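You operate a simulated robot arm through the tools that you are given. There is no shell and no other tool.

The job below is to be done with a simulated robot arm. You get a single attempt, and the scene is never put back.

TASK
Swap the strut on the tilt plate for the silver angle bracket, tilted to 20.
Fine: lay the plate flat first; stand the strut on the green mat. Set down upright: silver strut.

The check looks at the end state, three seconds after you hand in, the way a careful person would. Anything else that was tipped, shoved, dropped, spilled or broken makes it a failure.

THE ROBOT
A 7-joint arm with a four-finger gripper, fixed in place. Base frame: the origin is at the foot of the arm, x ahead of it, y to its left, z up; the work surface is at about z = 86.8. Lengths are in cm, angles in degrees, forces in N, time in s.
Its first joint turns from -69.0 to 172.0 degrees. Payload 3.67 kg.
The tool frame sits at the grasp point between the pads (the TCP): z along the fingers, y along the line on which they close. The tips reach 2.8 cm beyond it. Largest opening 11.2 cm; the body of the gripper starts 7.3 cm behind the TCP.
Orientation is told as [roll, pitch, yaw] about the base's x, y, z axes, in that order, counted from this pose: with the fingers straight down and closing along the base's y, the tool's x points along the base's -x, its y along +y and its z along -z.

THE INTERFACE
- The arm moves only by the tool servo_tool. Its argument "targets" is a list of rows, each a list of 3 entries, a list of its own where there are three numbers: the closure in counts, from 0 (fully open) to 255 (shut), then the shift along the tool's x, y, z in units of 40 mm (1.0 is 40 mm), then the turn, a rotation vector about the tool's x, y, z in units of 4 degrees (1.0 is 4 degrees). In form: [[fingers, [x, y, z], [wx, wy, wz]], ...]. A call has 1 to 20 rows; each row shifts and turns the commanded pose from where the row before left it, along the tool's axes as they then stand. A call with a number of a shift or a turn outside -1 to 1 is refused whole. Each row takes 0.2 s and may step no farther than 5 cm and 8.6 degrees from the row before; otherwise, or with a gripper value out of range, the whole call is refused. Where a pose cannot be reached the arm comes as near as it can. A force on the tool above 80 N (or 10 N above the force at the start of the call, whichever is more), or a blocked arm, ends the call early, and 0.2 s more pass. Each finger halts on what it meets, pressing with about 37 N; the grip force reading is that of the motor and also rises with nothing between the fingers. The clock runs only during rows and for 0.2 s after the last one: add rows that do not move to give the fingers time. It gives the time, the measured TCP pose, the force on the tool (base axes), the opening and the grip force at its end, in the units of the frame above (readings bear some noise), with the torque about the TCP (base axes, N m) and any sound that the robot's microphone picked up, and new pictures: "show" is both (left out), scene, wrist or none.
- Cameras (640 x 400 px; columns grow to the right, rows downward): "scene" is fixed at [4.94, -49.92, 162.06]; the picture's right is [-0.09, -1.00, 0.00], its down [-0.76, 0.07, -0.65] and it looks along [0.65, -0.06, -0.76] (base axes); focal length 365 px, centre (320, 200). "wrist" rides on the gripper at [6, -1.8, -10.4] in the tool frame; the picture's right is [0.29, 0.96, 0.00], its down [-0.80, 0.24, -0.55] and it looks along [-0.53, 0.16, 0.83] (tool axes); focal length 234 px, centre (320, 200). There is no depth. A picture from a camera that has moved, and an enlarged one, comes with that camera's place and axes in the base frame and with its lens.
- raise_lower(by): slides the trunk up (or, below 0, down) by that many cm; the arm rides with it, the base frame stays. It gives what a move gives, with no picture.
- inspect(camera, box): a new picture of the part [left, top, right, bottom] of that camera's present view, enlarged. No time passes.
- finish_job(): hands the job in; it is judged then, once.

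Places have to be worked out from the pictures, the camera data and where the tool is seen. Open the gripper and draw the arm clear of the work before you hand the job in, unless the task says otherwise.

The tools are called by a JSON object that holds its "method" and its "body". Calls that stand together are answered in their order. servo_tool: Moves the arm, as the interface text tells. Its arguments: {"type":"object","properties":{"targets":{"type":"array","items":{"type":"array"}},"show":{"type":"string","enum":["both","scene","wrist","none"]}},"required":["targets"]} The other tools are called the same way: raise_lower (by) slides the trunk up or down; inspect (camera, box) takes an enlarged picture of a part of a camera's view; finish_job () hands the job in.

At the start:

```text
clock: 0.0
tcp_pos: [47.45, -56.16, 118.38]
tool_rot: [0.6, 0.2, -0.5]
force: [-0.2, -0.5, 1.1]
ft_torque: [0.04, 0.04, 0.01]
finger_gap: 11.21
finger_force: 0.0
trunk travel left (down, up): [-57.5, 26.5]
```

scene: 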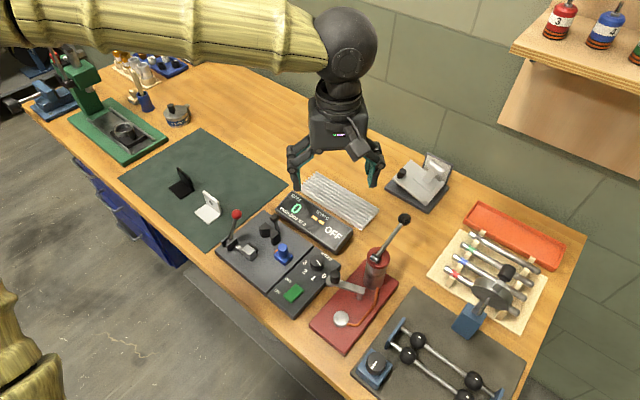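
wrist: 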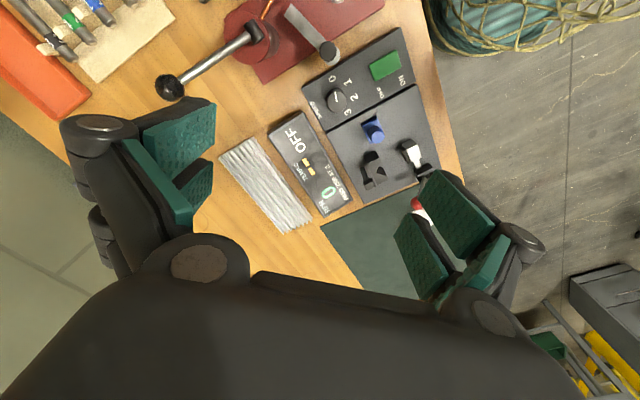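

I start by looking closely at the mat with the brackets and at the tilt plate.

{"method": "inspect", "body": {"camera": "scene", "box": [370, 130, 470, 220]}}

{"method": "inspect", "body": {"camera": "scene", "box": [110, 120, 290, 250]}}

{"method": "inspect", "body": {"camera": "scene", "box": [200, 160, 420, 330]}}

```text
4.44 times, centred on (420, 175) of scene
camera zoom: at [4.94, -49.92, 162.06], right [-0.09, -1.0, 0.0], down [-0.76, 0.07, -0.65], along [0.65, -0.06, -0.76], focal length 1623 px, centre (-124, 311)
```

zoom: 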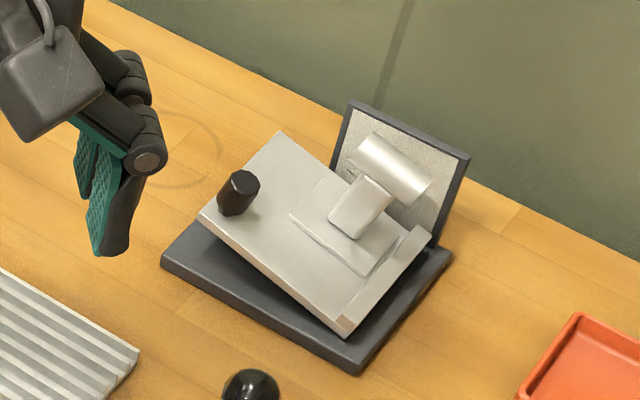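

```text
3.08 times, centred on (200, 185) of scene
camera zoom: at [4.94, -49.92, 162.06], right [-0.09, -1.0, 0.0], down [-0.76, 0.07, -0.65], along [0.65, -0.06, -0.76], focal length 1123 px, centre (689, 246)
```

zoom: 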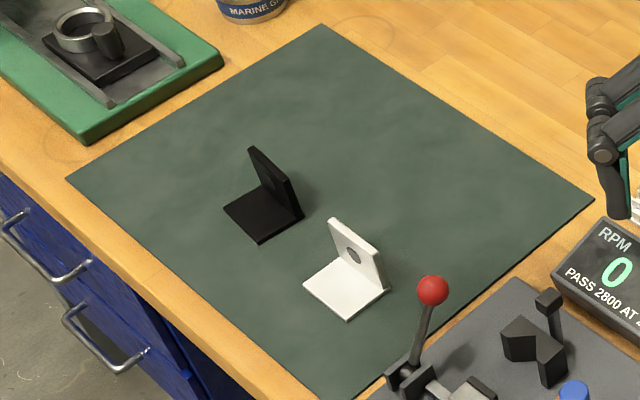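

```text
2.35 times, centred on (310, 245) of scene
camera zoom: at [4.94, -49.92, 162.06], right [-0.09, -1.0, 0.0], down [-0.76, 0.07, -0.65], along [0.65, -0.06, -0.76], focal length 859 px, centre (344, 94)
```

zoom: 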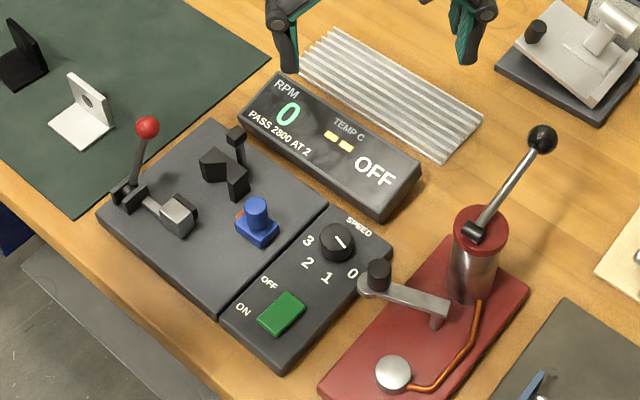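

The tilt plate lies at about (70, -83), about 108 cm out, and it carries the strut (base with a stem and cylinder). The silver angle bracket sits on the mat near (68, -26). I turn the tool toward the plate and move out some to look at it with the wrist camera.

{"method": "servo_tool", "body": {"targets": [[0, [0, 0, 0], [0, 0, 1]], [0, [0, 0, 0], [0, 0, 1]], [0, [0, 0, 0], [0, 0, 1]], [0, [0, 0, 0], [0, 0, 1]], [0, [0, 0, 0], [0, 0, 1]], [0, [0, 0, 0], [0, 0, 1]], [0, [0, 0, 0], [0, 0, 1]], [0, [0, 0, 0], [0, 0, 1]], [0, [0, 0, 0], [0, 0, 1]], [0, [0, 0, 0], [0, 0, 1]], [0, [0, 0, 0], [0, 0, 1]], [0, [0, 0, 0], [0, 0, 1]], [0, [-1, 0, 0], [0, 0, 0]], [0, [-1, 0, 0], [0, 0, 0]], [0, [-1, 0, 0], [0, 0, 0]]]}}

```text
clock: 3.2
tcp_pos: [55.63, -65.43, 117.94]
tool_rot: [0.4, 0.8, -48.6]
force: [1.0, -0.7, 0.5]
ft_torque: [0.06, 0.07, -0.03]
finger_gap: 11.2
finger_force: 0.1
trunk travel left (down, up): [-57.5, 26.5]
camera wrist: at [50.31, -62.27, 128.31], right [0.53, 0.85, 0.01], down [0.71, -0.45, 0.54], along [0.47, -0.28, -0.84], focal length 234 px, centre (320, 200)
```

scene: 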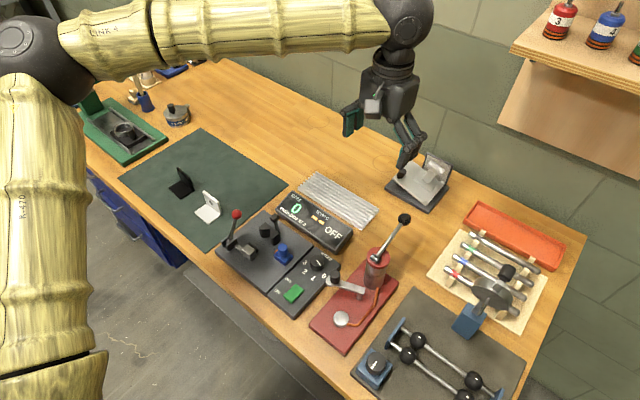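
wrist: 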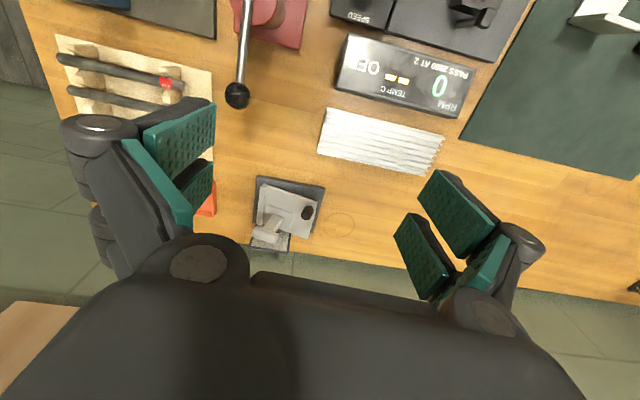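

The plate is now in the wrist view between the fingers; I enlarge it.

{"method": "inspect", "body": {"camera": "wrist", "box": [230, 165, 350, 260]}}

{"method": "inspect", "body": {"camera": "scene", "box": [380, 140, 460, 215]}}

```text
4.21 times, centred on (290, 212) of wrist
camera zoom: at [50.31, -62.27, 128.31], right [0.53, 0.85, 0.01], down [0.71, -0.45, 0.54], along [0.47, -0.28, -0.84], focal length 986 px, centre (446, 147)
```

zoom: 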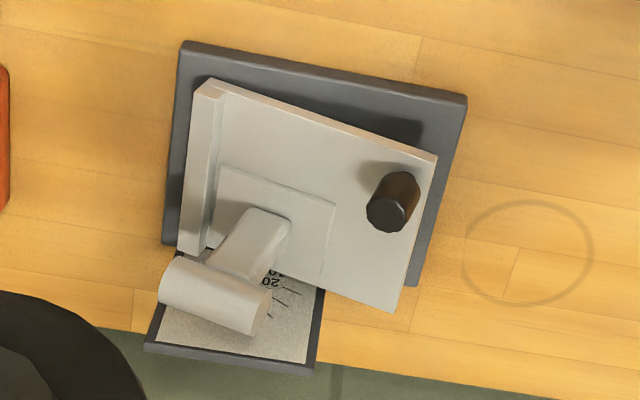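

```text
5.33 times, centred on (420, 178) of scene
camera zoom: at [4.94, -49.92, 162.06], right [-0.09, -1.0, 0.0], down [-0.76, 0.07, -0.65], along [0.65, -0.06, -0.76], focal length 1947 px, centre (-213, 320)
```

zoom: 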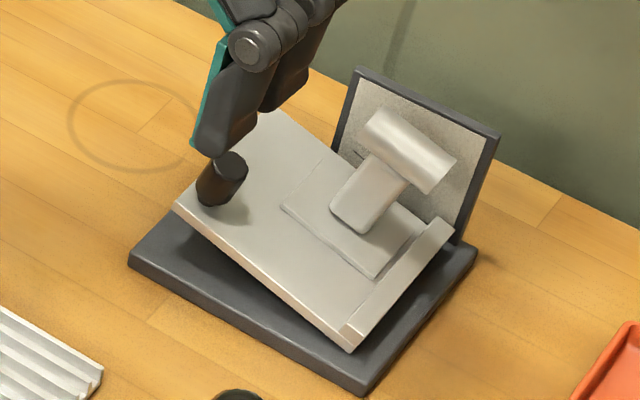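

The hinge and lip are at the plate's right end, the knob at its raised left end, and the scale board stands behind. I test the reach by moving outward at a safe height above the plate.

{"method": "servo_tool", "body": {"targets": [[0, [-1, 0, 0], [0, 0, 0]], [0, [-1, 0, 0], [0, 0, 0]], [0, [-1, 0, 0], [0, 0, 0]], [0, [-1, 0, 0], [0, 0, 0]], [0, [0, 0, 0], [0, 0, 0]]]}}

```text
clock: 4.4
tcp_pos: [66.14, -77.01, 118.13]
tool_rot: [0.3, 0.5, -48.6]
force: [-0.3, 0.4, 1.3]
ft_torque: [-0.1, 0.03, 0.02]
finger_gap: 11.2
finger_force: 0.0
trunk travel left (down, up): [-57.5, 26.5]
camera wrist: at [60.82, -73.73, 128.58], right [0.53, 0.85, 0.01], down [0.71, -0.44, 0.55], along [0.47, -0.28, -0.84], focal length 234 px, centre (320, 200)
```

scene: 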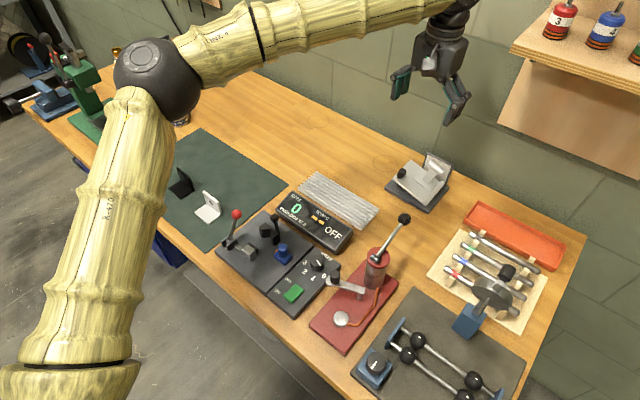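
wrist: 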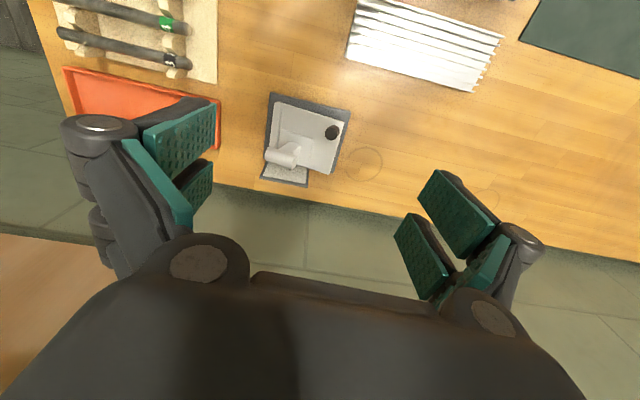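

Reach here is fine at 101 cm. I now come back and down slightly with the tool pitched outward, aligned with the bench (yaw -45), to view the scale and strut up close; the press lever ball near (49, -71, 102) stays well to the right.

{"method": "servo_tool", "body": {"targets": [[0, [0.5, 0.42, 0.5], [0, 0, -0.9]], [0, [0.55, 0, 0.75], [0, 0, 0]], [0, [0, 0, 1], [0, 0, 0]], [0, [0, 0, 1], [0, 0, 0]], [0, [0, 0, 1], [0, 0, 0]], [0, [0, 0, 0], [0, -1, 0]], [0, [0, 0, 0], [0, -1, 0]], [0, [0, 0, 0], [0, -1, 0]], [0, [0, 0, 0], [0, -1, 0]], [0, [0, 0, 0], [0, -1, 0]], [0, [0, 0, 0], [0, -0.5, 0]]]}}

```text
clock: 6.8
tcp_pos: [64.39, -72.84, 101.15]
tool_rot: [0.4, -21.5, -45.2]
force: [0.0, 0.0, 0.7]
ft_torque: [0.01, 0.02, -0.01]
finger_gap: 11.18
finger_force: 0.1
trunk travel left (down, up): [-57.5, 26.5]
camera wrist: at [56.43, -67.46, 108.46], right [0.49, 0.87, -0.1], down [0.55, -0.22, 0.81], along [0.68, -0.45, -0.58], focal length 234 px, centre (320, 200)
```

scene: 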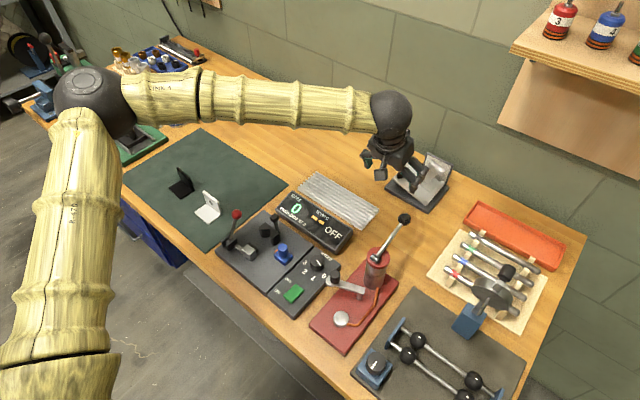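
wrist: 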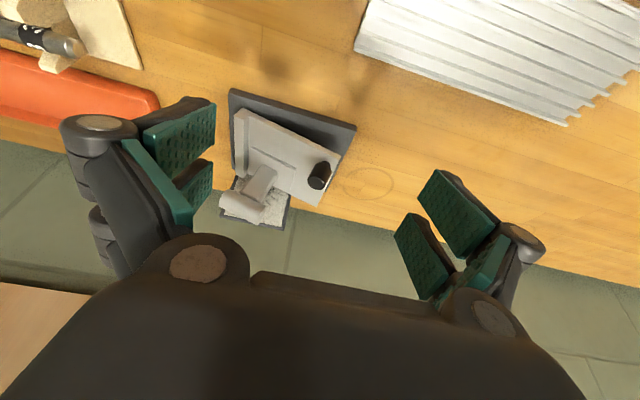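

{"method": "inspect", "body": {"camera": "wrist", "box": [210, 80, 370, 230]}}

{"method": "inspect", "body": {"camera": "wrist", "box": [210, 165, 310, 230]}}

{"method": "inspect", "body": {"camera": "scene", "box": [355, 120, 455, 215]}}

```text
2.67 times, centred on (290, 155) of wrist
camera zoom: at [56.43, -67.46, 108.46], right [0.49, 0.87, -0.1], down [0.55, -0.22, 0.81], along [0.68, -0.45, -0.58], focal length 624 px, centre (400, 320)
```

zoom: 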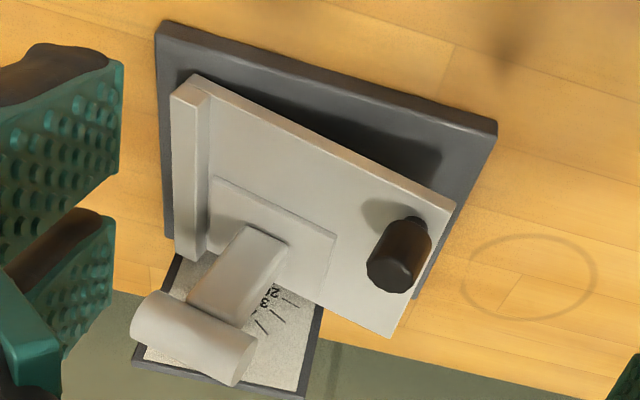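

```text
6.15 times, centred on (260, 198) of wrist
camera zoom: at [56.43, -67.46, 108.46], right [0.49, 0.87, -0.1], down [0.55, -0.22, 0.81], along [0.68, -0.45, -0.58], focal length 1441 px, centre (689, 215)
```

zoom: 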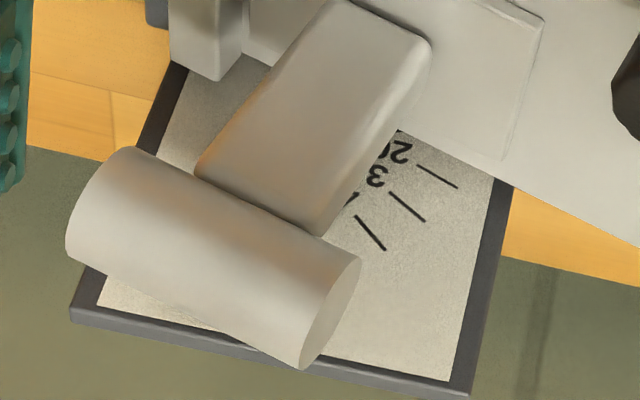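

```text
4.21 times, centred on (405, 168) of scene
camera zoom: at [4.94, -49.92, 162.06], right [-0.09, -1.0, 0.0], down [-0.76, 0.07, -0.65], along [0.65, -0.06, -0.76], focal length 1537 px, centre (-38, 337)
```

zoom: 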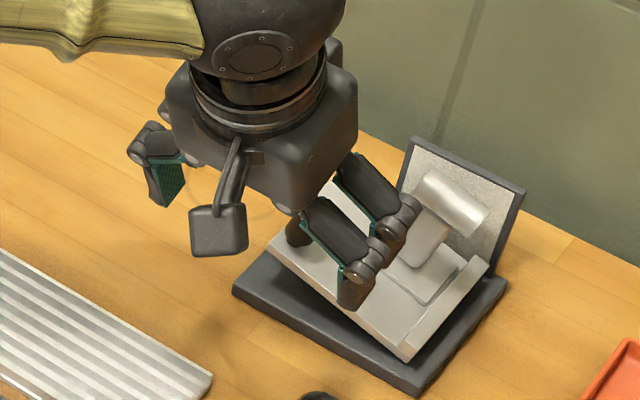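

The strut's cylinder lies along the bench at about u=-11.5 (centre ~(70, -86, 95)); the knob stands at about (71, -77.6), top z≈94. I level the tool, move over the knob with a part-closed gripper, and tilt the tool to match the plate normal.

{"method": "servo_tool", "body": {"targets": [[60, [0, 0, -0.2], [0, 1, 0]], [141, [0, 0, 0], [0, 1, 0]], [141, [0, 0, 0], [0, 1, 0]], [141, [0, 0, 0], [0, 1, 0]], [141, [0, 0, 0], [0, 1, 0]], [141, [0, 0, 0], [0, 0.37, 0]], [141, [-1, 0, 0], [0, 0, 0]], [141, [-1, 0, 0], [-0.9, 0, 0]], [141, [0, 0, 0], [-0.9, 0, 0]], [141, [0, 0, 0], [-0.9, 0, 0]], [141, [0, 0, 0], [-0.8, 0, 0]], [141, [0, 0, 0], [0, 0, 0]]]}}

```text
clock: 9.4
tcp_pos: [69.83, -78.25, 101.64]
tool_rot: [14.5, 0.1, -45.0]
force: [-0.1, -0.3, 0.6]
ft_torque: [0.02, 0.0, 0.01]
finger_gap: 5.01
finger_force: 0.0
trunk travel left (down, up): [-57.5, 26.5]
camera wrist: at [62.59, -77.11, 111.28], right [0.45, 0.86, 0.24], down [0.63, -0.5, 0.6], along [0.63, -0.12, -0.77], focal length 234 px, centre (320, 200)
```

scene: 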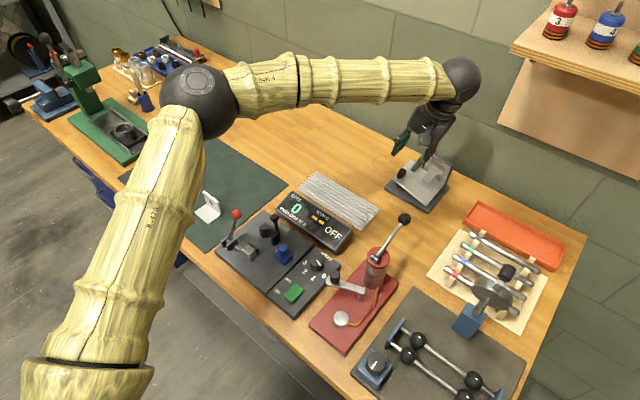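
wrist: 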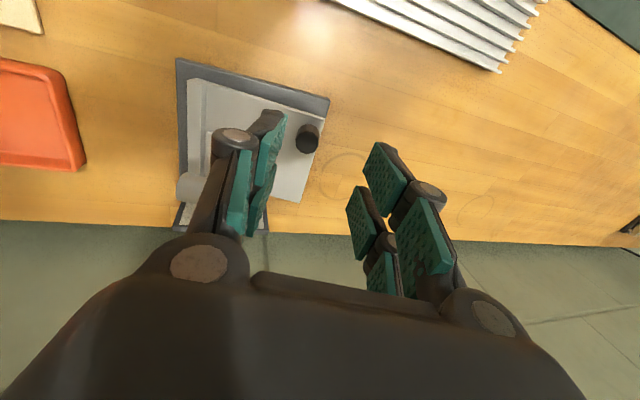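

{"method": "inspect", "body": {"camera": "wrist", "box": [240, 80, 400, 190]}}

{"method": "inspect", "body": {"camera": "scene", "box": [375, 120, 465, 215]}}

```text
3.64 times, centred on (320, 135) of wrist
camera zoom: at [62.59, -77.11, 111.28], right [0.45, 0.86, 0.24], down [0.63, -0.5, 0.6], along [0.63, -0.12, -0.77], focal length 852 px, centre (320, 436)
```

zoom: 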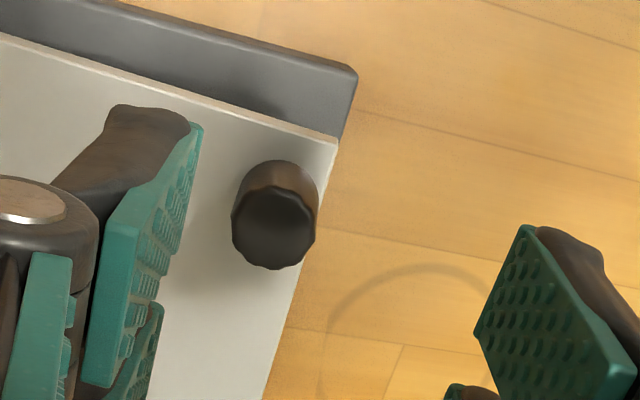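

```text
4.21 times, centred on (420, 168) of scene
camera zoom: at [4.94, -49.92, 162.06], right [-0.09, -1.0, 0.0], down [-0.76, 0.07, -0.65], along [0.65, -0.06, -0.76], focal length 1537 px, centre (-101, 337)
```

zoom: 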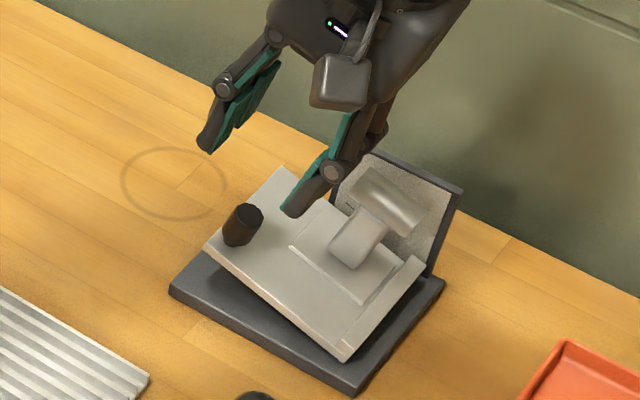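

Knob top is at about (71, -78, 94), diameter ~1.9 cm. I narrow the opening to about 4 cm, centre on the knob axis and go half way down to check.

{"method": "servo_tool", "body": {"targets": [[164, [-0.15, -0.22, 0], [0, 0, 0]], [164, [0, 0, 0.5], [0, 0, 0]], [164, [0, 0, 0.4], [0, 0, 0]], [164, [0, 0, 0], [0, 0, 0]]]}}

{"method": "inspect", "body": {"camera": "wrist", "box": [240, 80, 400, 190]}}

{"method": "inspect", "body": {"camera": "scene", "box": [375, 120, 465, 215]}}

```text
clock: 10.4
tcp_pos: [70.27, -78.78, 98.03]
tool_rot: [14.4, 0.1, -44.9]
force: [-0.2, -0.1, 0.4]
ft_torque: [0.03, -0.01, -0.02]
finger_gap: 3.98
finger_force: 0.1
trunk travel left (down, up): [-57.5, 26.5]
camera wrist: at [63.03, -77.49, 107.59], right [0.45, 0.86, 0.24], down [0.63, -0.5, 0.6], along [0.63, -0.12, -0.77], focal length 234 px, centre (320, 200)
```

scene: 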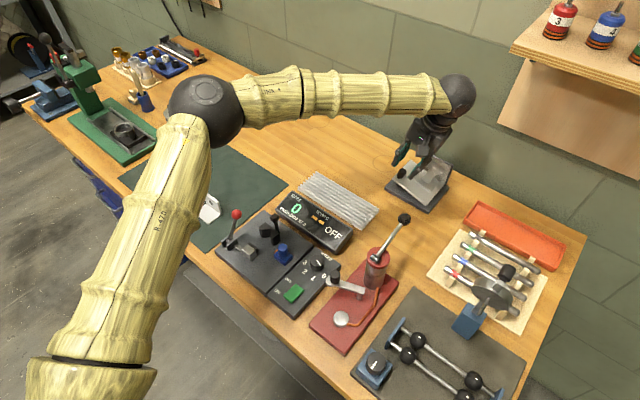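
wrist: 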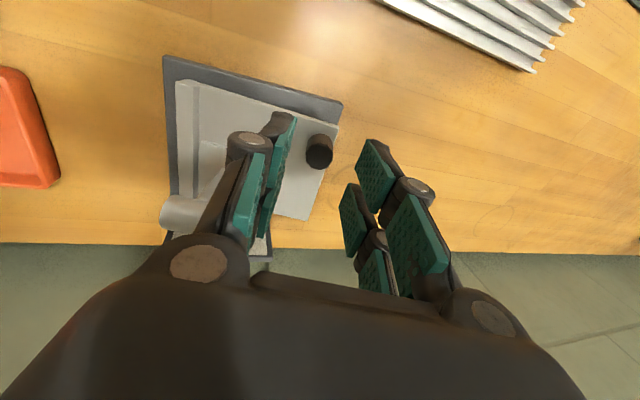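

```text
3.64 times, centred on (320, 135) of wrist
camera zoom: at [63.03, -77.49, 107.59], right [0.45, 0.86, 0.24], down [0.63, -0.5, 0.6], along [0.63, -0.12, -0.77], focal length 852 px, centre (320, 436)
```

zoom: 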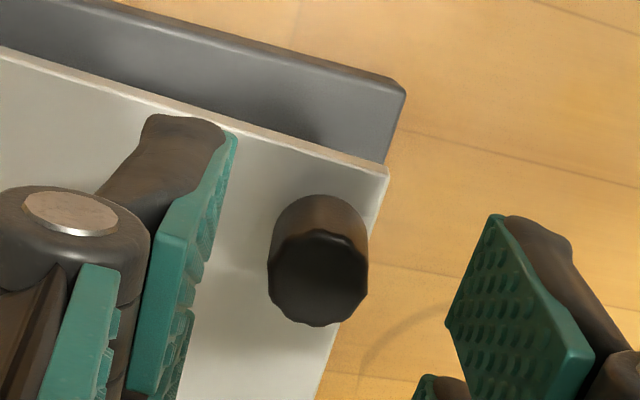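

```text
4.21 times, centred on (420, 168) of scene
camera zoom: at [4.94, -49.92, 162.06], right [-0.09, -1.0, 0.0], down [-0.76, 0.07, -0.65], along [0.65, -0.06, -0.76], focal length 1537 px, centre (-101, 337)
```

zoom: 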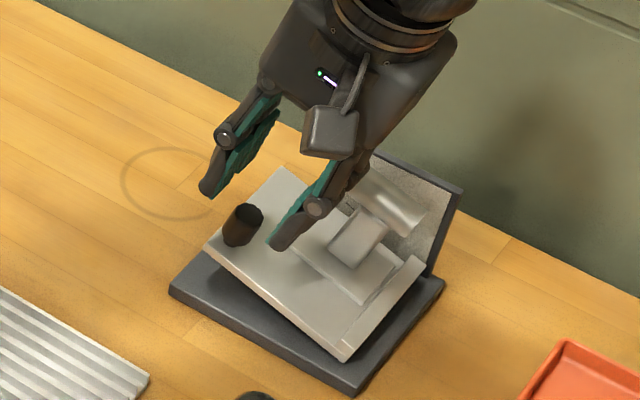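

The tool axis passes through the knob top (u≈-5.0, v≈105.3). I descend the remaining 3.3 cm to straddle the knob.

{"method": "servo_tool", "body": {"targets": [[164, [0.03, 0, 0.4], [0, 0, 0]], [164, [0, 0, 0.3], [0, 0, 0]], [164, [0, 0, 0.15], [0, 0, 0]], [164, [0, 0, 0], [0, 0, 0]]]}}

{"method": "inspect", "body": {"camera": "wrist", "box": [220, 80, 400, 210]}}

{"method": "inspect", "body": {"camera": "scene", "box": [375, 120, 465, 215]}}

```text
clock: 11.4
tcp_pos: [70.88, -78.12, 94.73]
tool_rot: [14.4, 0.0, -45.0]
force: [0.0, -0.3, 0.5]
ft_torque: [-0.03, -0.01, -0.02]
finger_gap: 4.02
finger_force: 0.0
trunk travel left (down, up): [-57.5, 26.5]
camera wrist: at [63.56, -76.85, 104.28], right [0.45, 0.86, 0.24], down [0.63, -0.5, 0.6], along [0.63, -0.12, -0.77], focal length 234 px, centre (320, 200)
```

scene: 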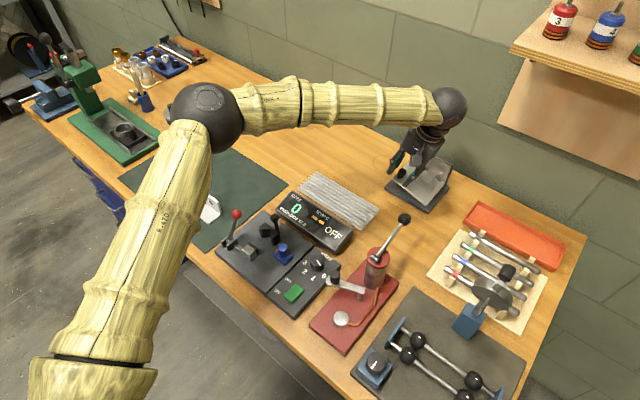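
wrist: 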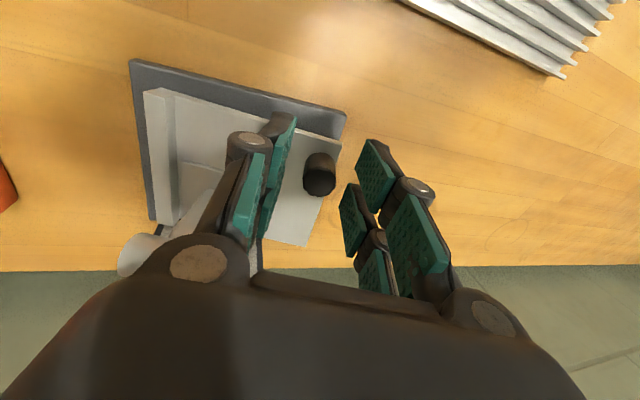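

```text
3.08 times, centred on (310, 145) of wrist
camera zoom: at [63.56, -76.85, 104.28], right [0.45, 0.86, 0.24], down [0.63, -0.5, 0.6], along [0.63, -0.12, -0.77], focal length 720 px, centre (351, 369)
```

zoom: 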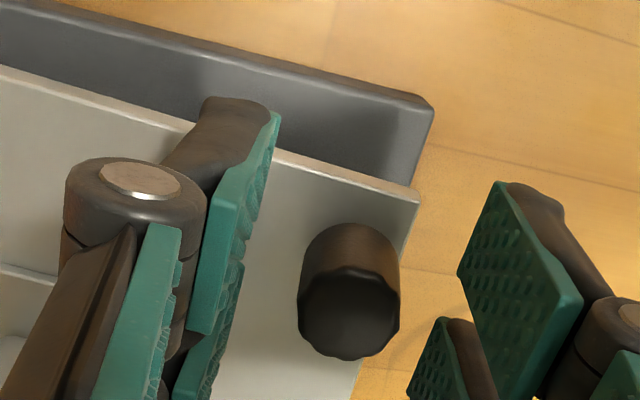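

```text
4.21 times, centred on (420, 168) of scene
camera zoom: at [4.94, -49.92, 162.06], right [-0.09, -1.0, 0.0], down [-0.76, 0.07, -0.65], along [0.65, -0.06, -0.76], focal length 1537 px, centre (-101, 337)
```

zoom: 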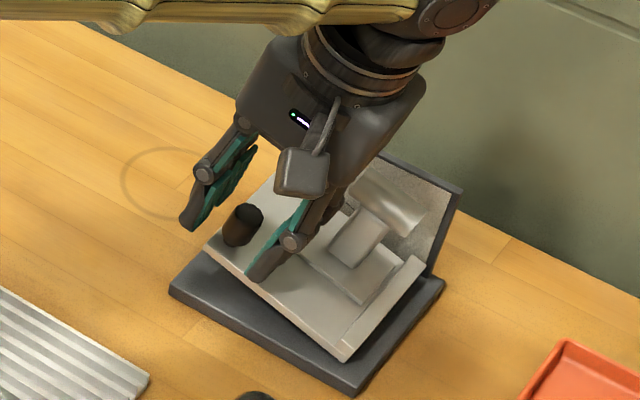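

The knob lies between the fingers, but each side of the hand seems to carry more than one pad; I check the finger structure before closing.

{"method": "inspect", "body": {"camera": "wrist", "box": [200, 100, 480, 310]}}

{"method": "inspect", "body": {"camera": "scene", "box": [385, 120, 435, 190]}}

```text
1.90 times, centred on (340, 205) of wrist
camera zoom: at [63.56, -76.85, 104.28], right [0.45, 0.86, 0.24], down [0.63, -0.5, 0.6], along [0.63, -0.12, -0.77], focal length 446 px, centre (282, 190)
```

zoom: 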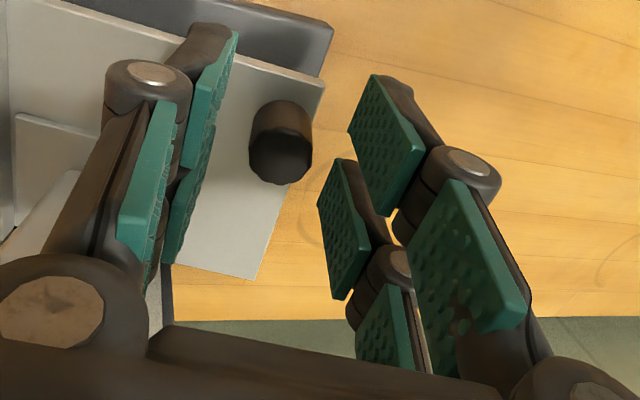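

```text
5.71 times, centred on (410, 155) of scene
camera zoom: at [4.94, -49.92, 162.06], right [-0.09, -1.0, 0.0], down [-0.76, 0.07, -0.65], along [0.65, -0.06, -0.76], focal length 2086 px, centre (-194, 457)
```

zoom: 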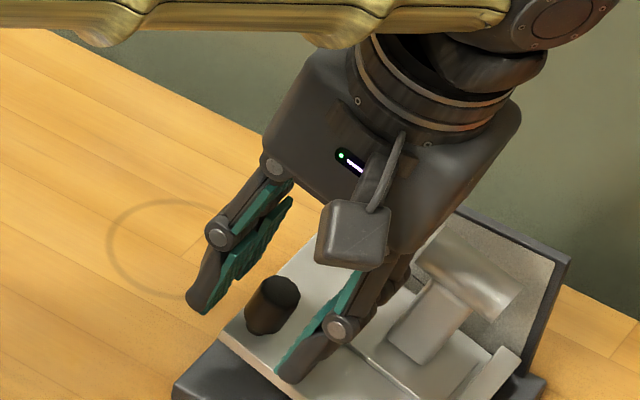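

Each side has two ~2 cm fingers (spanning about ±2.4 cm), with the knob well between them and tips just above the plate. I close on the knob.

{"method": "servo_tool", "body": {"targets": [[200, [0, 0, 0], [0, 0, 0]], [225, [0, 0, 0], [0, 0, 0]], [255, [0, 0, 0], [0, 0, 0]], [255, [0, 0, 0], [0, 0, 0]]]}}

{"method": "inspect", "body": {"camera": "scene", "box": [375, 120, 465, 215]}}

```text
clock: 12.4
tcp_pos: [70.87, -77.88, 94.79]
tool_rot: [14.4, 0.0, -45.0]
force: [2.9, 1.9, -1.0]
ft_torque: [0.06, -0.22, 0.0]
finger_gap: 1.82
finger_force: 45.2
trunk travel left (down, up): [-57.5, 26.5]
camera wrist: at [63.61, -76.82, 104.28], right [0.45, 0.86, 0.24], down [0.63, -0.5, 0.59], along [0.63, -0.12, -0.77], focal length 234 px, centre (320, 200)
```

scene: 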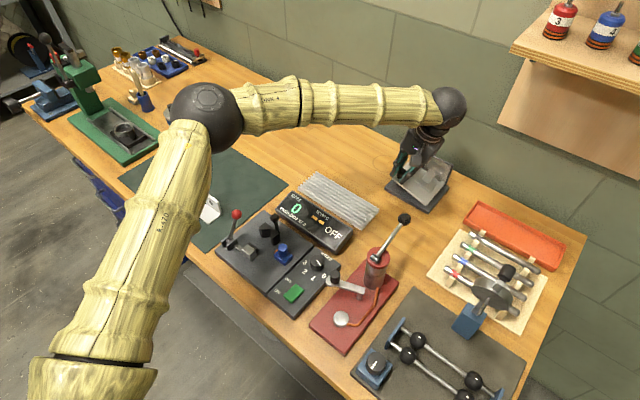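
wrist: 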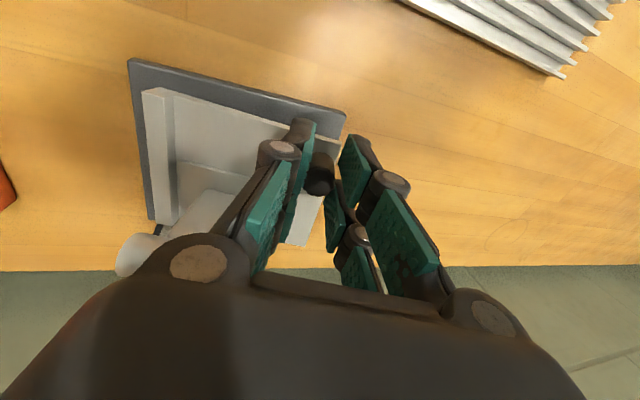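

```text
4.21 times, centred on (420, 168) of scene
camera zoom: at [4.94, -49.92, 162.06], right [-0.09, -1.0, 0.0], down [-0.76, 0.07, -0.65], along [0.65, -0.06, -0.76], focal length 1537 px, centre (-101, 337)
```

zoom: 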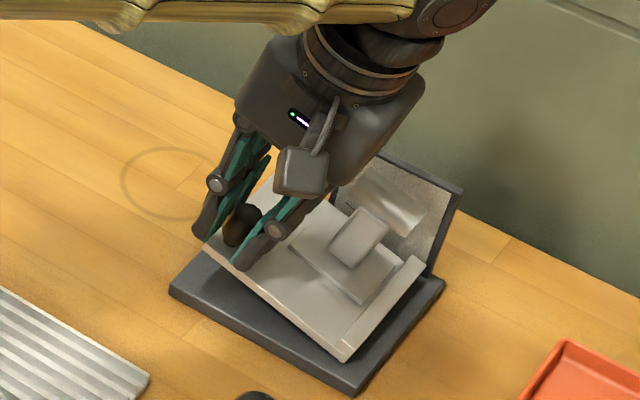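

The knob is held (gap 1.82). I swing it down along the hinge arc, starting with about 6 degrees, and check forces.

{"method": "servo_tool", "body": {"targets": [[255, [0, 0.035, 0.0855], [0.5, 0, 0]], [255, [0, 0.035, 0.0855], [0.5, 0, 0]], [255, [0, 0.035, 0.0855], [0.5, 0, 0]], [255, [0, 0, 0], [0, 0, 0]]]}}

{"method": "inspect", "body": {"camera": "scene", "box": [375, 120, 465, 215]}}

```text
clock: 13.4
tcp_pos: [71.4, -77.44, 93.69]
tool_rot: [8.5, 0.2, -45.0]
force: [5.5, 1.7, -1.4]
ft_torque: [0.54, -0.03, 0.05]
finger_gap: 1.86
finger_force: 44.3
trunk travel left (down, up): [-57.5, 26.5]
camera wrist: at [64.81, -75.62, 103.75], right [0.47, 0.87, 0.14], down [0.68, -0.45, 0.58], along [0.57, -0.18, -0.8], focal length 234 px, centre (320, 200)
```

scene: 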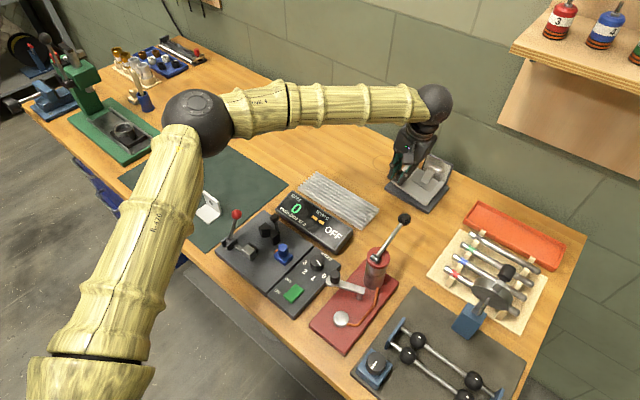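
wrist: 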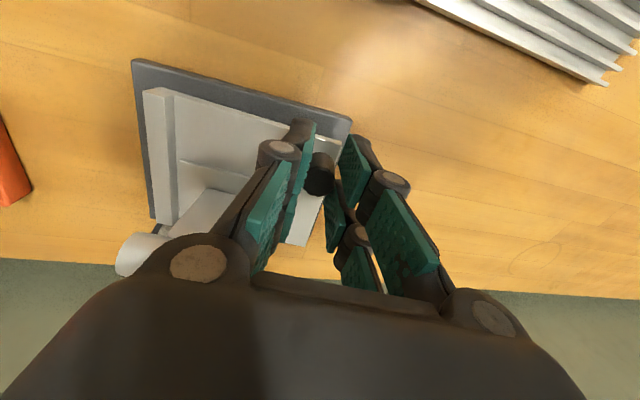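

```text
4.21 times, centred on (420, 168) of scene
camera zoom: at [4.94, -49.92, 162.06], right [-0.09, -1.0, 0.0], down [-0.76, 0.07, -0.65], along [0.65, -0.06, -0.76], focal length 1537 px, centre (-101, 337)
```

zoom: 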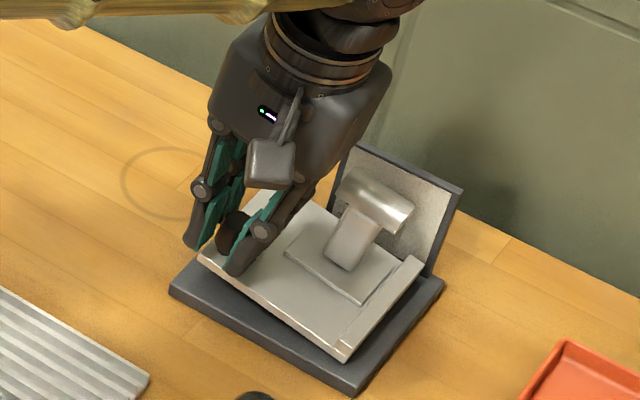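

The plate follows smoothly. I continue the arc toward flat.

{"method": "servo_tool", "body": {"targets": [[255, [0, 0.035, 0.0855], [0.5, 0, 0]], [255, [0, 0.035, 0.0855], [0.5, 0, 0]], [255, [0, 0.035, 0.0855], [0.5, 0, 0]], [255, [0, 0, 0], [0, 0, 0]]]}}

{"method": "inspect", "body": {"camera": "scene", "box": [375, 120, 465, 215]}}

```text
clock: 14.4
tcp_pos: [71.6, -77.17, 92.82]
tool_rot: [2.3, 0.1, -44.9]
force: [10.6, 0.1, 0.2]
ft_torque: [0.07, -0.45, 0.01]
finger_gap: 1.87
finger_force: 45.3
trunk travel left (down, up): [-57.5, 26.5]
camera wrist: at [65.98, -74.46, 103.03], right [0.47, 0.88, 0.04], down [0.72, -0.41, 0.56], along [0.51, -0.24, -0.83], focal length 234 px, centre (320, 200)
```

scene: 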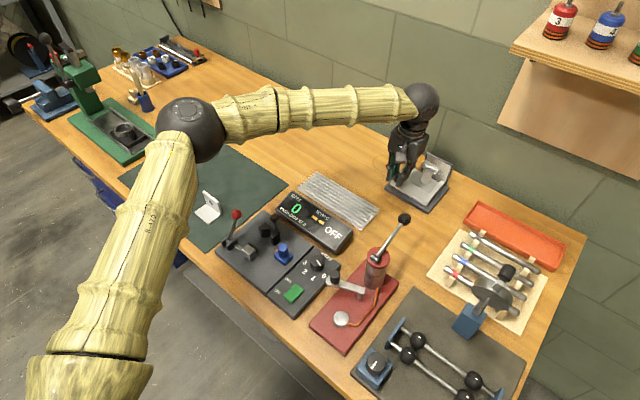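
wrist: 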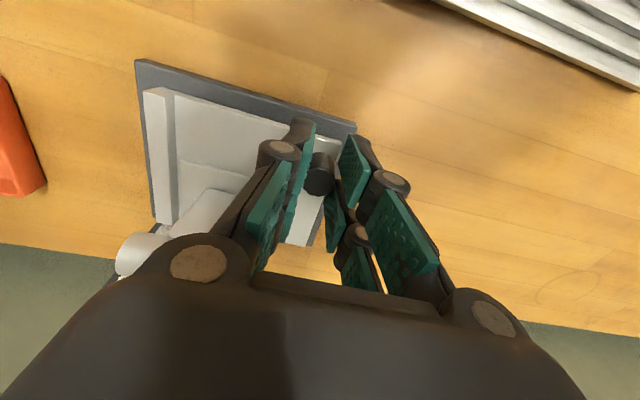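

```text
4.21 times, centred on (420, 168) of scene
camera zoom: at [4.94, -49.92, 162.06], right [-0.09, -1.0, 0.0], down [-0.76, 0.07, -0.65], along [0.65, -0.06, -0.76], focal length 1537 px, centre (-101, 337)
```

zoom: 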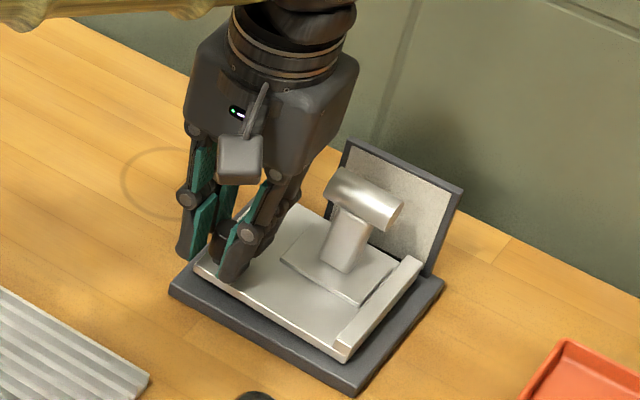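

Almost flat. I take the last degree or two and then press down gently to confirm it bottoms out.

{"method": "servo_tool", "body": {"targets": [[255, [0, 0.02, 0.08], [0.5, 0, 0]], [255, [0, 0, 0.04], [0.08, 0, 0]], [255, [0, 0, 0.05], [0, 0, 0]], [255, [0, 0, 0], [0, 0, 0]]]}}

{"method": "inspect", "body": {"camera": "scene", "box": [375, 120, 465, 215]}}

```text
clock: 15.4
tcp_pos: [71.8, -77.04, 92.37]
tool_rot: [0.0, 0.0, -44.9]
force: [23.2, 2.2, 6.9]
ft_torque: [-0.54, -0.8, 0.12]
finger_gap: 1.83
finger_force: 45.0
trunk travel left (down, up): [-57.5, 26.5]
camera wrist: at [66.41, -74.01, 102.56], right [0.47, 0.88, 0.0], down [0.73, -0.39, 0.55], along [0.49, -0.26, -0.83], focal length 234 px, centre (320, 200)
```

scene: 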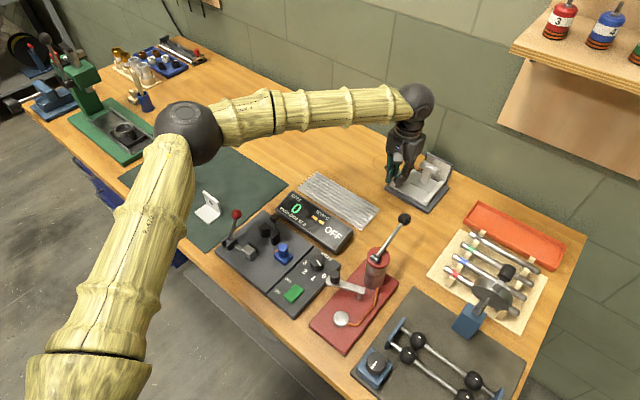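
wrist: 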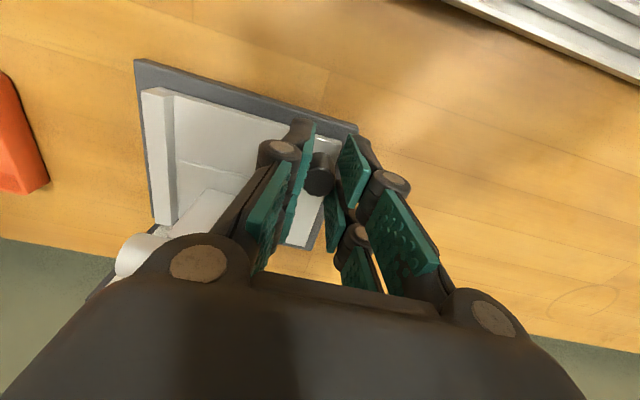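

```text
4.21 times, centred on (420, 168) of scene
camera zoom: at [4.94, -49.92, 162.06], right [-0.09, -1.0, 0.0], down [-0.76, 0.07, -0.65], along [0.65, -0.06, -0.76], focal length 1537 px, centre (-101, 337)
```

zoom: 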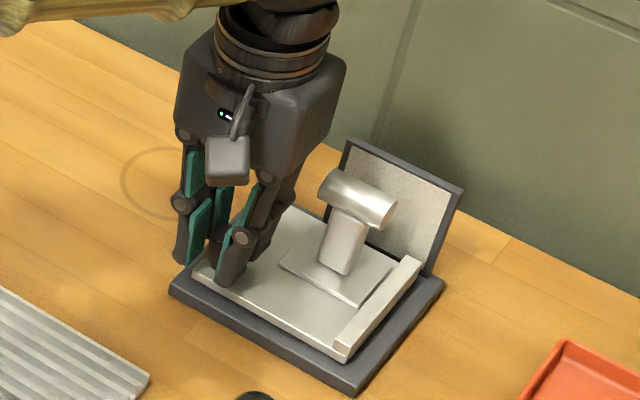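

Some side load has built up (knob wants to sit further left/out). I relax the command in that direction and press slightly more to be sure it is flat.

{"method": "servo_tool", "body": {"targets": [[255, [-0.03, 0.05, 0], [0, 0, 0]], [255, [0, 0.02, 0.05], [0, 0, 0]], [255, [0, 0, 0], [0, 0, 0]]], "show": "none"}}

{"method": "inspect", "body": {"camera": "scene", "box": [375, 140, 465, 215]}}

```text
clock: 16.2
tcp_pos: [71.94, -76.98, 92.12]
tool_rot: [0.0, 0.1, -44.9]
force: [15.2, -0.2, 10.9]
ft_torque: [0.28, -0.02, -0.01]
finger_gap: 1.84
finger_force: 45.2
trunk travel left (down, up): [-57.5, 26.5]
```

```text
5.33 times, centred on (420, 178) of scene
camera zoom: at [4.94, -49.92, 162.06], right [-0.09, -1.0, 0.0], down [-0.76, 0.07, -0.65], along [0.65, -0.06, -0.76], focal length 1947 px, centre (-213, 320)
```

zoom: 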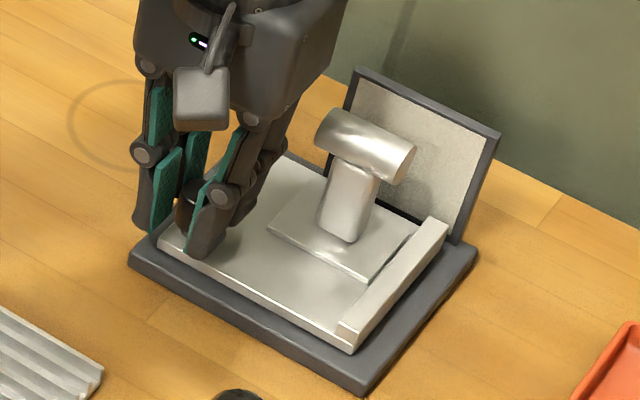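

The plate edges are parallel to the base: it is flat. I release the knob and rise straight up.

{"method": "servo_tool", "body": {"targets": [[200, [0, 0, 0], [0, 0, 0]], [164, [0, 0, 0], [0, 0, 0]], [164, [0, 0, 0], [0, 0, 0]], [164, [0, 0, -0.5], [0, 0, 0]], [164, [0, 0, -1], [0, 0, 0]], [164, [0, 0, -1], [0, 0, 0]], [164, [1, 0, -0.5], [0, 0, 0]], [120, [1, 0, 0], [0, 0, 0]], [60, [0, 0, 0], [0, 0, 0]]]}}

{"method": "inspect", "body": {"camera": "scene", "box": [375, 140, 465, 215]}}

{"method": "inspect", "body": {"camera": "wrist", "box": [190, 80, 370, 230]}}

```text
clock: 18.2
tcp_pos: [66.24, -71.35, 104.06]
tool_rot: [0.1, 0.2, -45.0]
force: [-0.4, 0.5, -0.5]
ft_torque: [0.02, 0.01, 0.0]
finger_gap: 8.59
finger_force: 0.0
trunk travel left (down, up): [-57.5, 26.5]
camera wrist: at [60.8, -68.37, 114.31], right [0.47, 0.88, 0.0], down [0.73, -0.4, 0.55], along [0.49, -0.26, -0.83], focal length 234 px, centre (320, 200)
```

scene: 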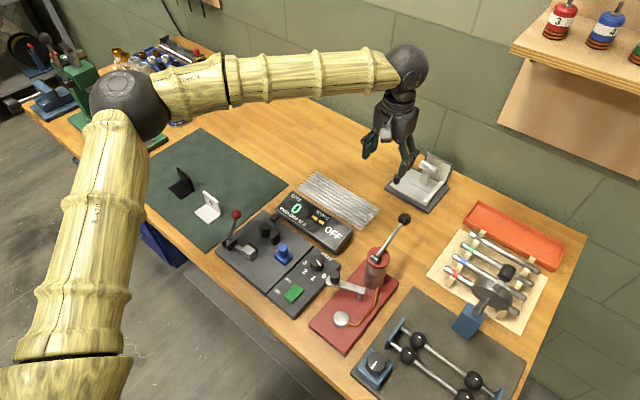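
wrist: 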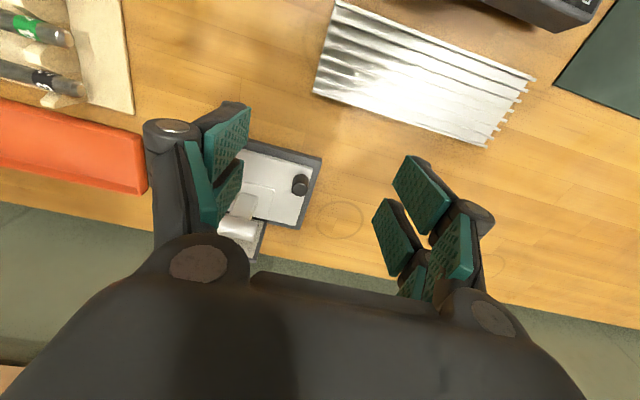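

```text
5.33 times, centred on (420, 178) of scene
camera zoom: at [4.94, -49.92, 162.06], right [-0.09, -1.0, 0.0], down [-0.76, 0.07, -0.65], along [0.65, -0.06, -0.76], focal length 1947 px, centre (-213, 320)
```

zoom: 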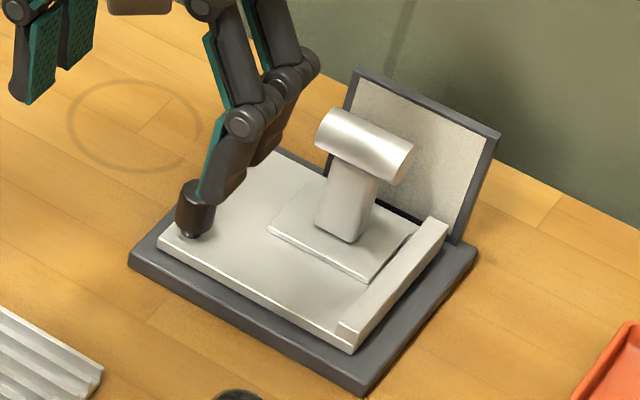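

```text
2.67 times, centred on (280, 155) of wrist
camera zoom: at [60.8, -68.37, 114.31], right [0.47, 0.88, 0.0], down [0.73, -0.4, 0.55], along [0.49, -0.26, -0.83], focal length 624 px, centre (427, 320)
```

zoom: 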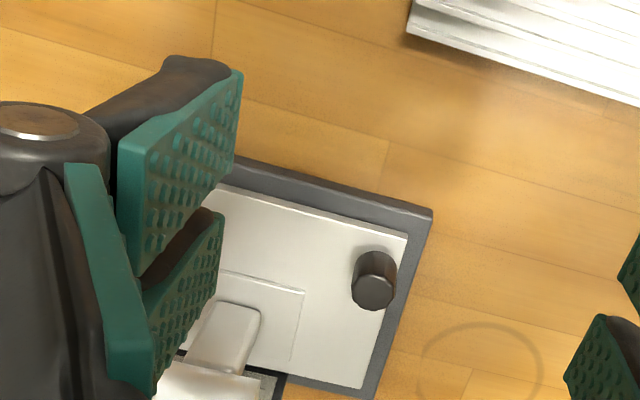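

Released cleanly. I shift right over the strut's line to view it between the fingers, opening fully.

{"method": "servo_tool", "body": {"targets": [[0, [0, -1, 0], [0, 0, 0]], [0, [0, -0.9, 0], [0, 0, 0]], [0, [0, 0, 0], [0, 0, 0]]]}}

{"method": "inspect", "body": {"camera": "wrist", "box": [230, 90, 410, 240]}}

{"method": "inspect", "body": {"camera": "scene", "box": [375, 140, 465, 215]}}

```text
clock: 19.0
tcp_pos: [60.8, -76.77, 104.05]
tool_rot: [0.1, 0.2, -44.9]
force: [-0.5, -0.4, 0.6]
ft_torque: [0.04, -0.05, -0.02]
finger_gap: 11.19
finger_force: 0.0
trunk travel left (down, up): [-57.5, 26.5]
camera wrist: at [55.33, -73.78, 114.39], right [0.47, 0.88, 0.0], down [0.73, -0.4, 0.55], along [0.49, -0.26, -0.83], focal length 234 px, centre (320, 200)
```

scene: 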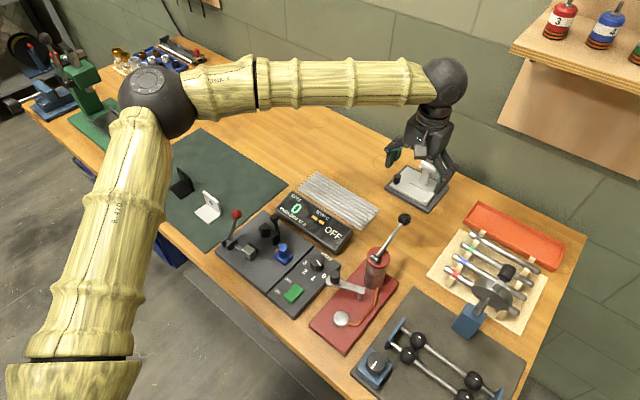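
wrist: 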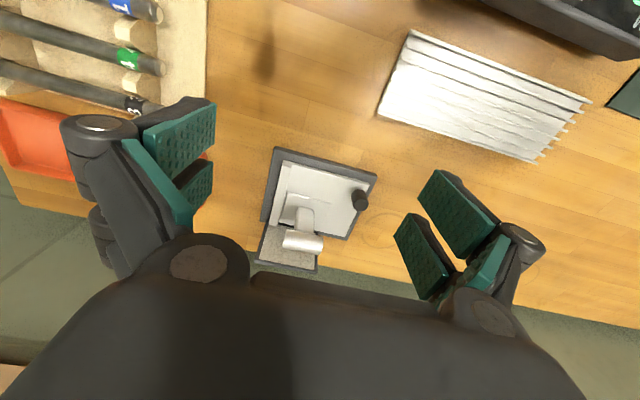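

```text
2.67 times, centred on (320, 165) of wrist
camera zoom: at [55.33, -73.78, 114.39], right [0.47, 0.88, 0.0], down [0.73, -0.4, 0.55], along [0.49, -0.26, -0.83], focal length 624 px, centre (320, 293)
```

zoom: 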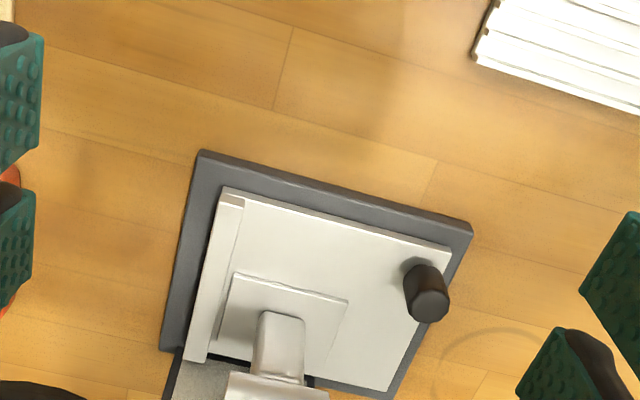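

```text
5.33 times, centred on (420, 178) of scene
camera zoom: at [4.94, -49.92, 162.06], right [-0.09, -1.0, 0.0], down [-0.76, 0.07, -0.65], along [0.65, -0.06, -0.76], focal length 1947 px, centre (-213, 320)
```

zoom: 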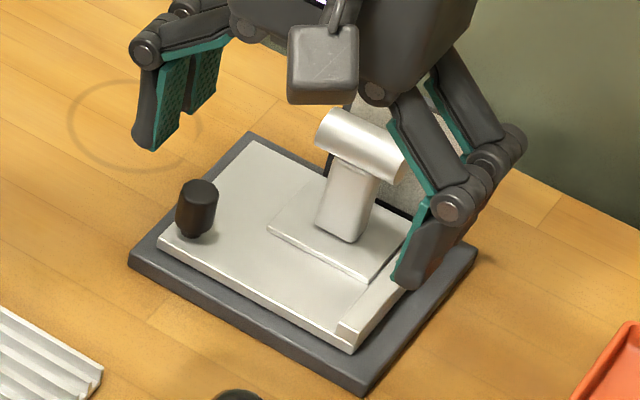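

{"method": "inspect", "body": {"camera": "wrist", "box": [245, 180, 345, 275]}}

```text
4.21 times, centred on (295, 228) of wrist
camera zoom: at [55.33, -73.78, 114.39], right [0.47, 0.88, 0.0], down [0.73, -0.4, 0.55], along [0.49, -0.26, -0.83], focal length 986 px, centre (425, 84)
```

zoom: 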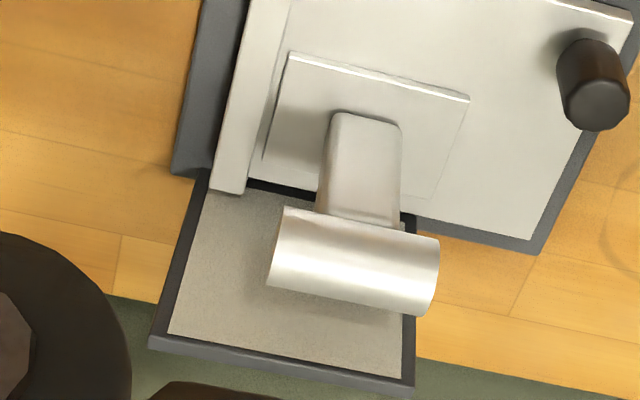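

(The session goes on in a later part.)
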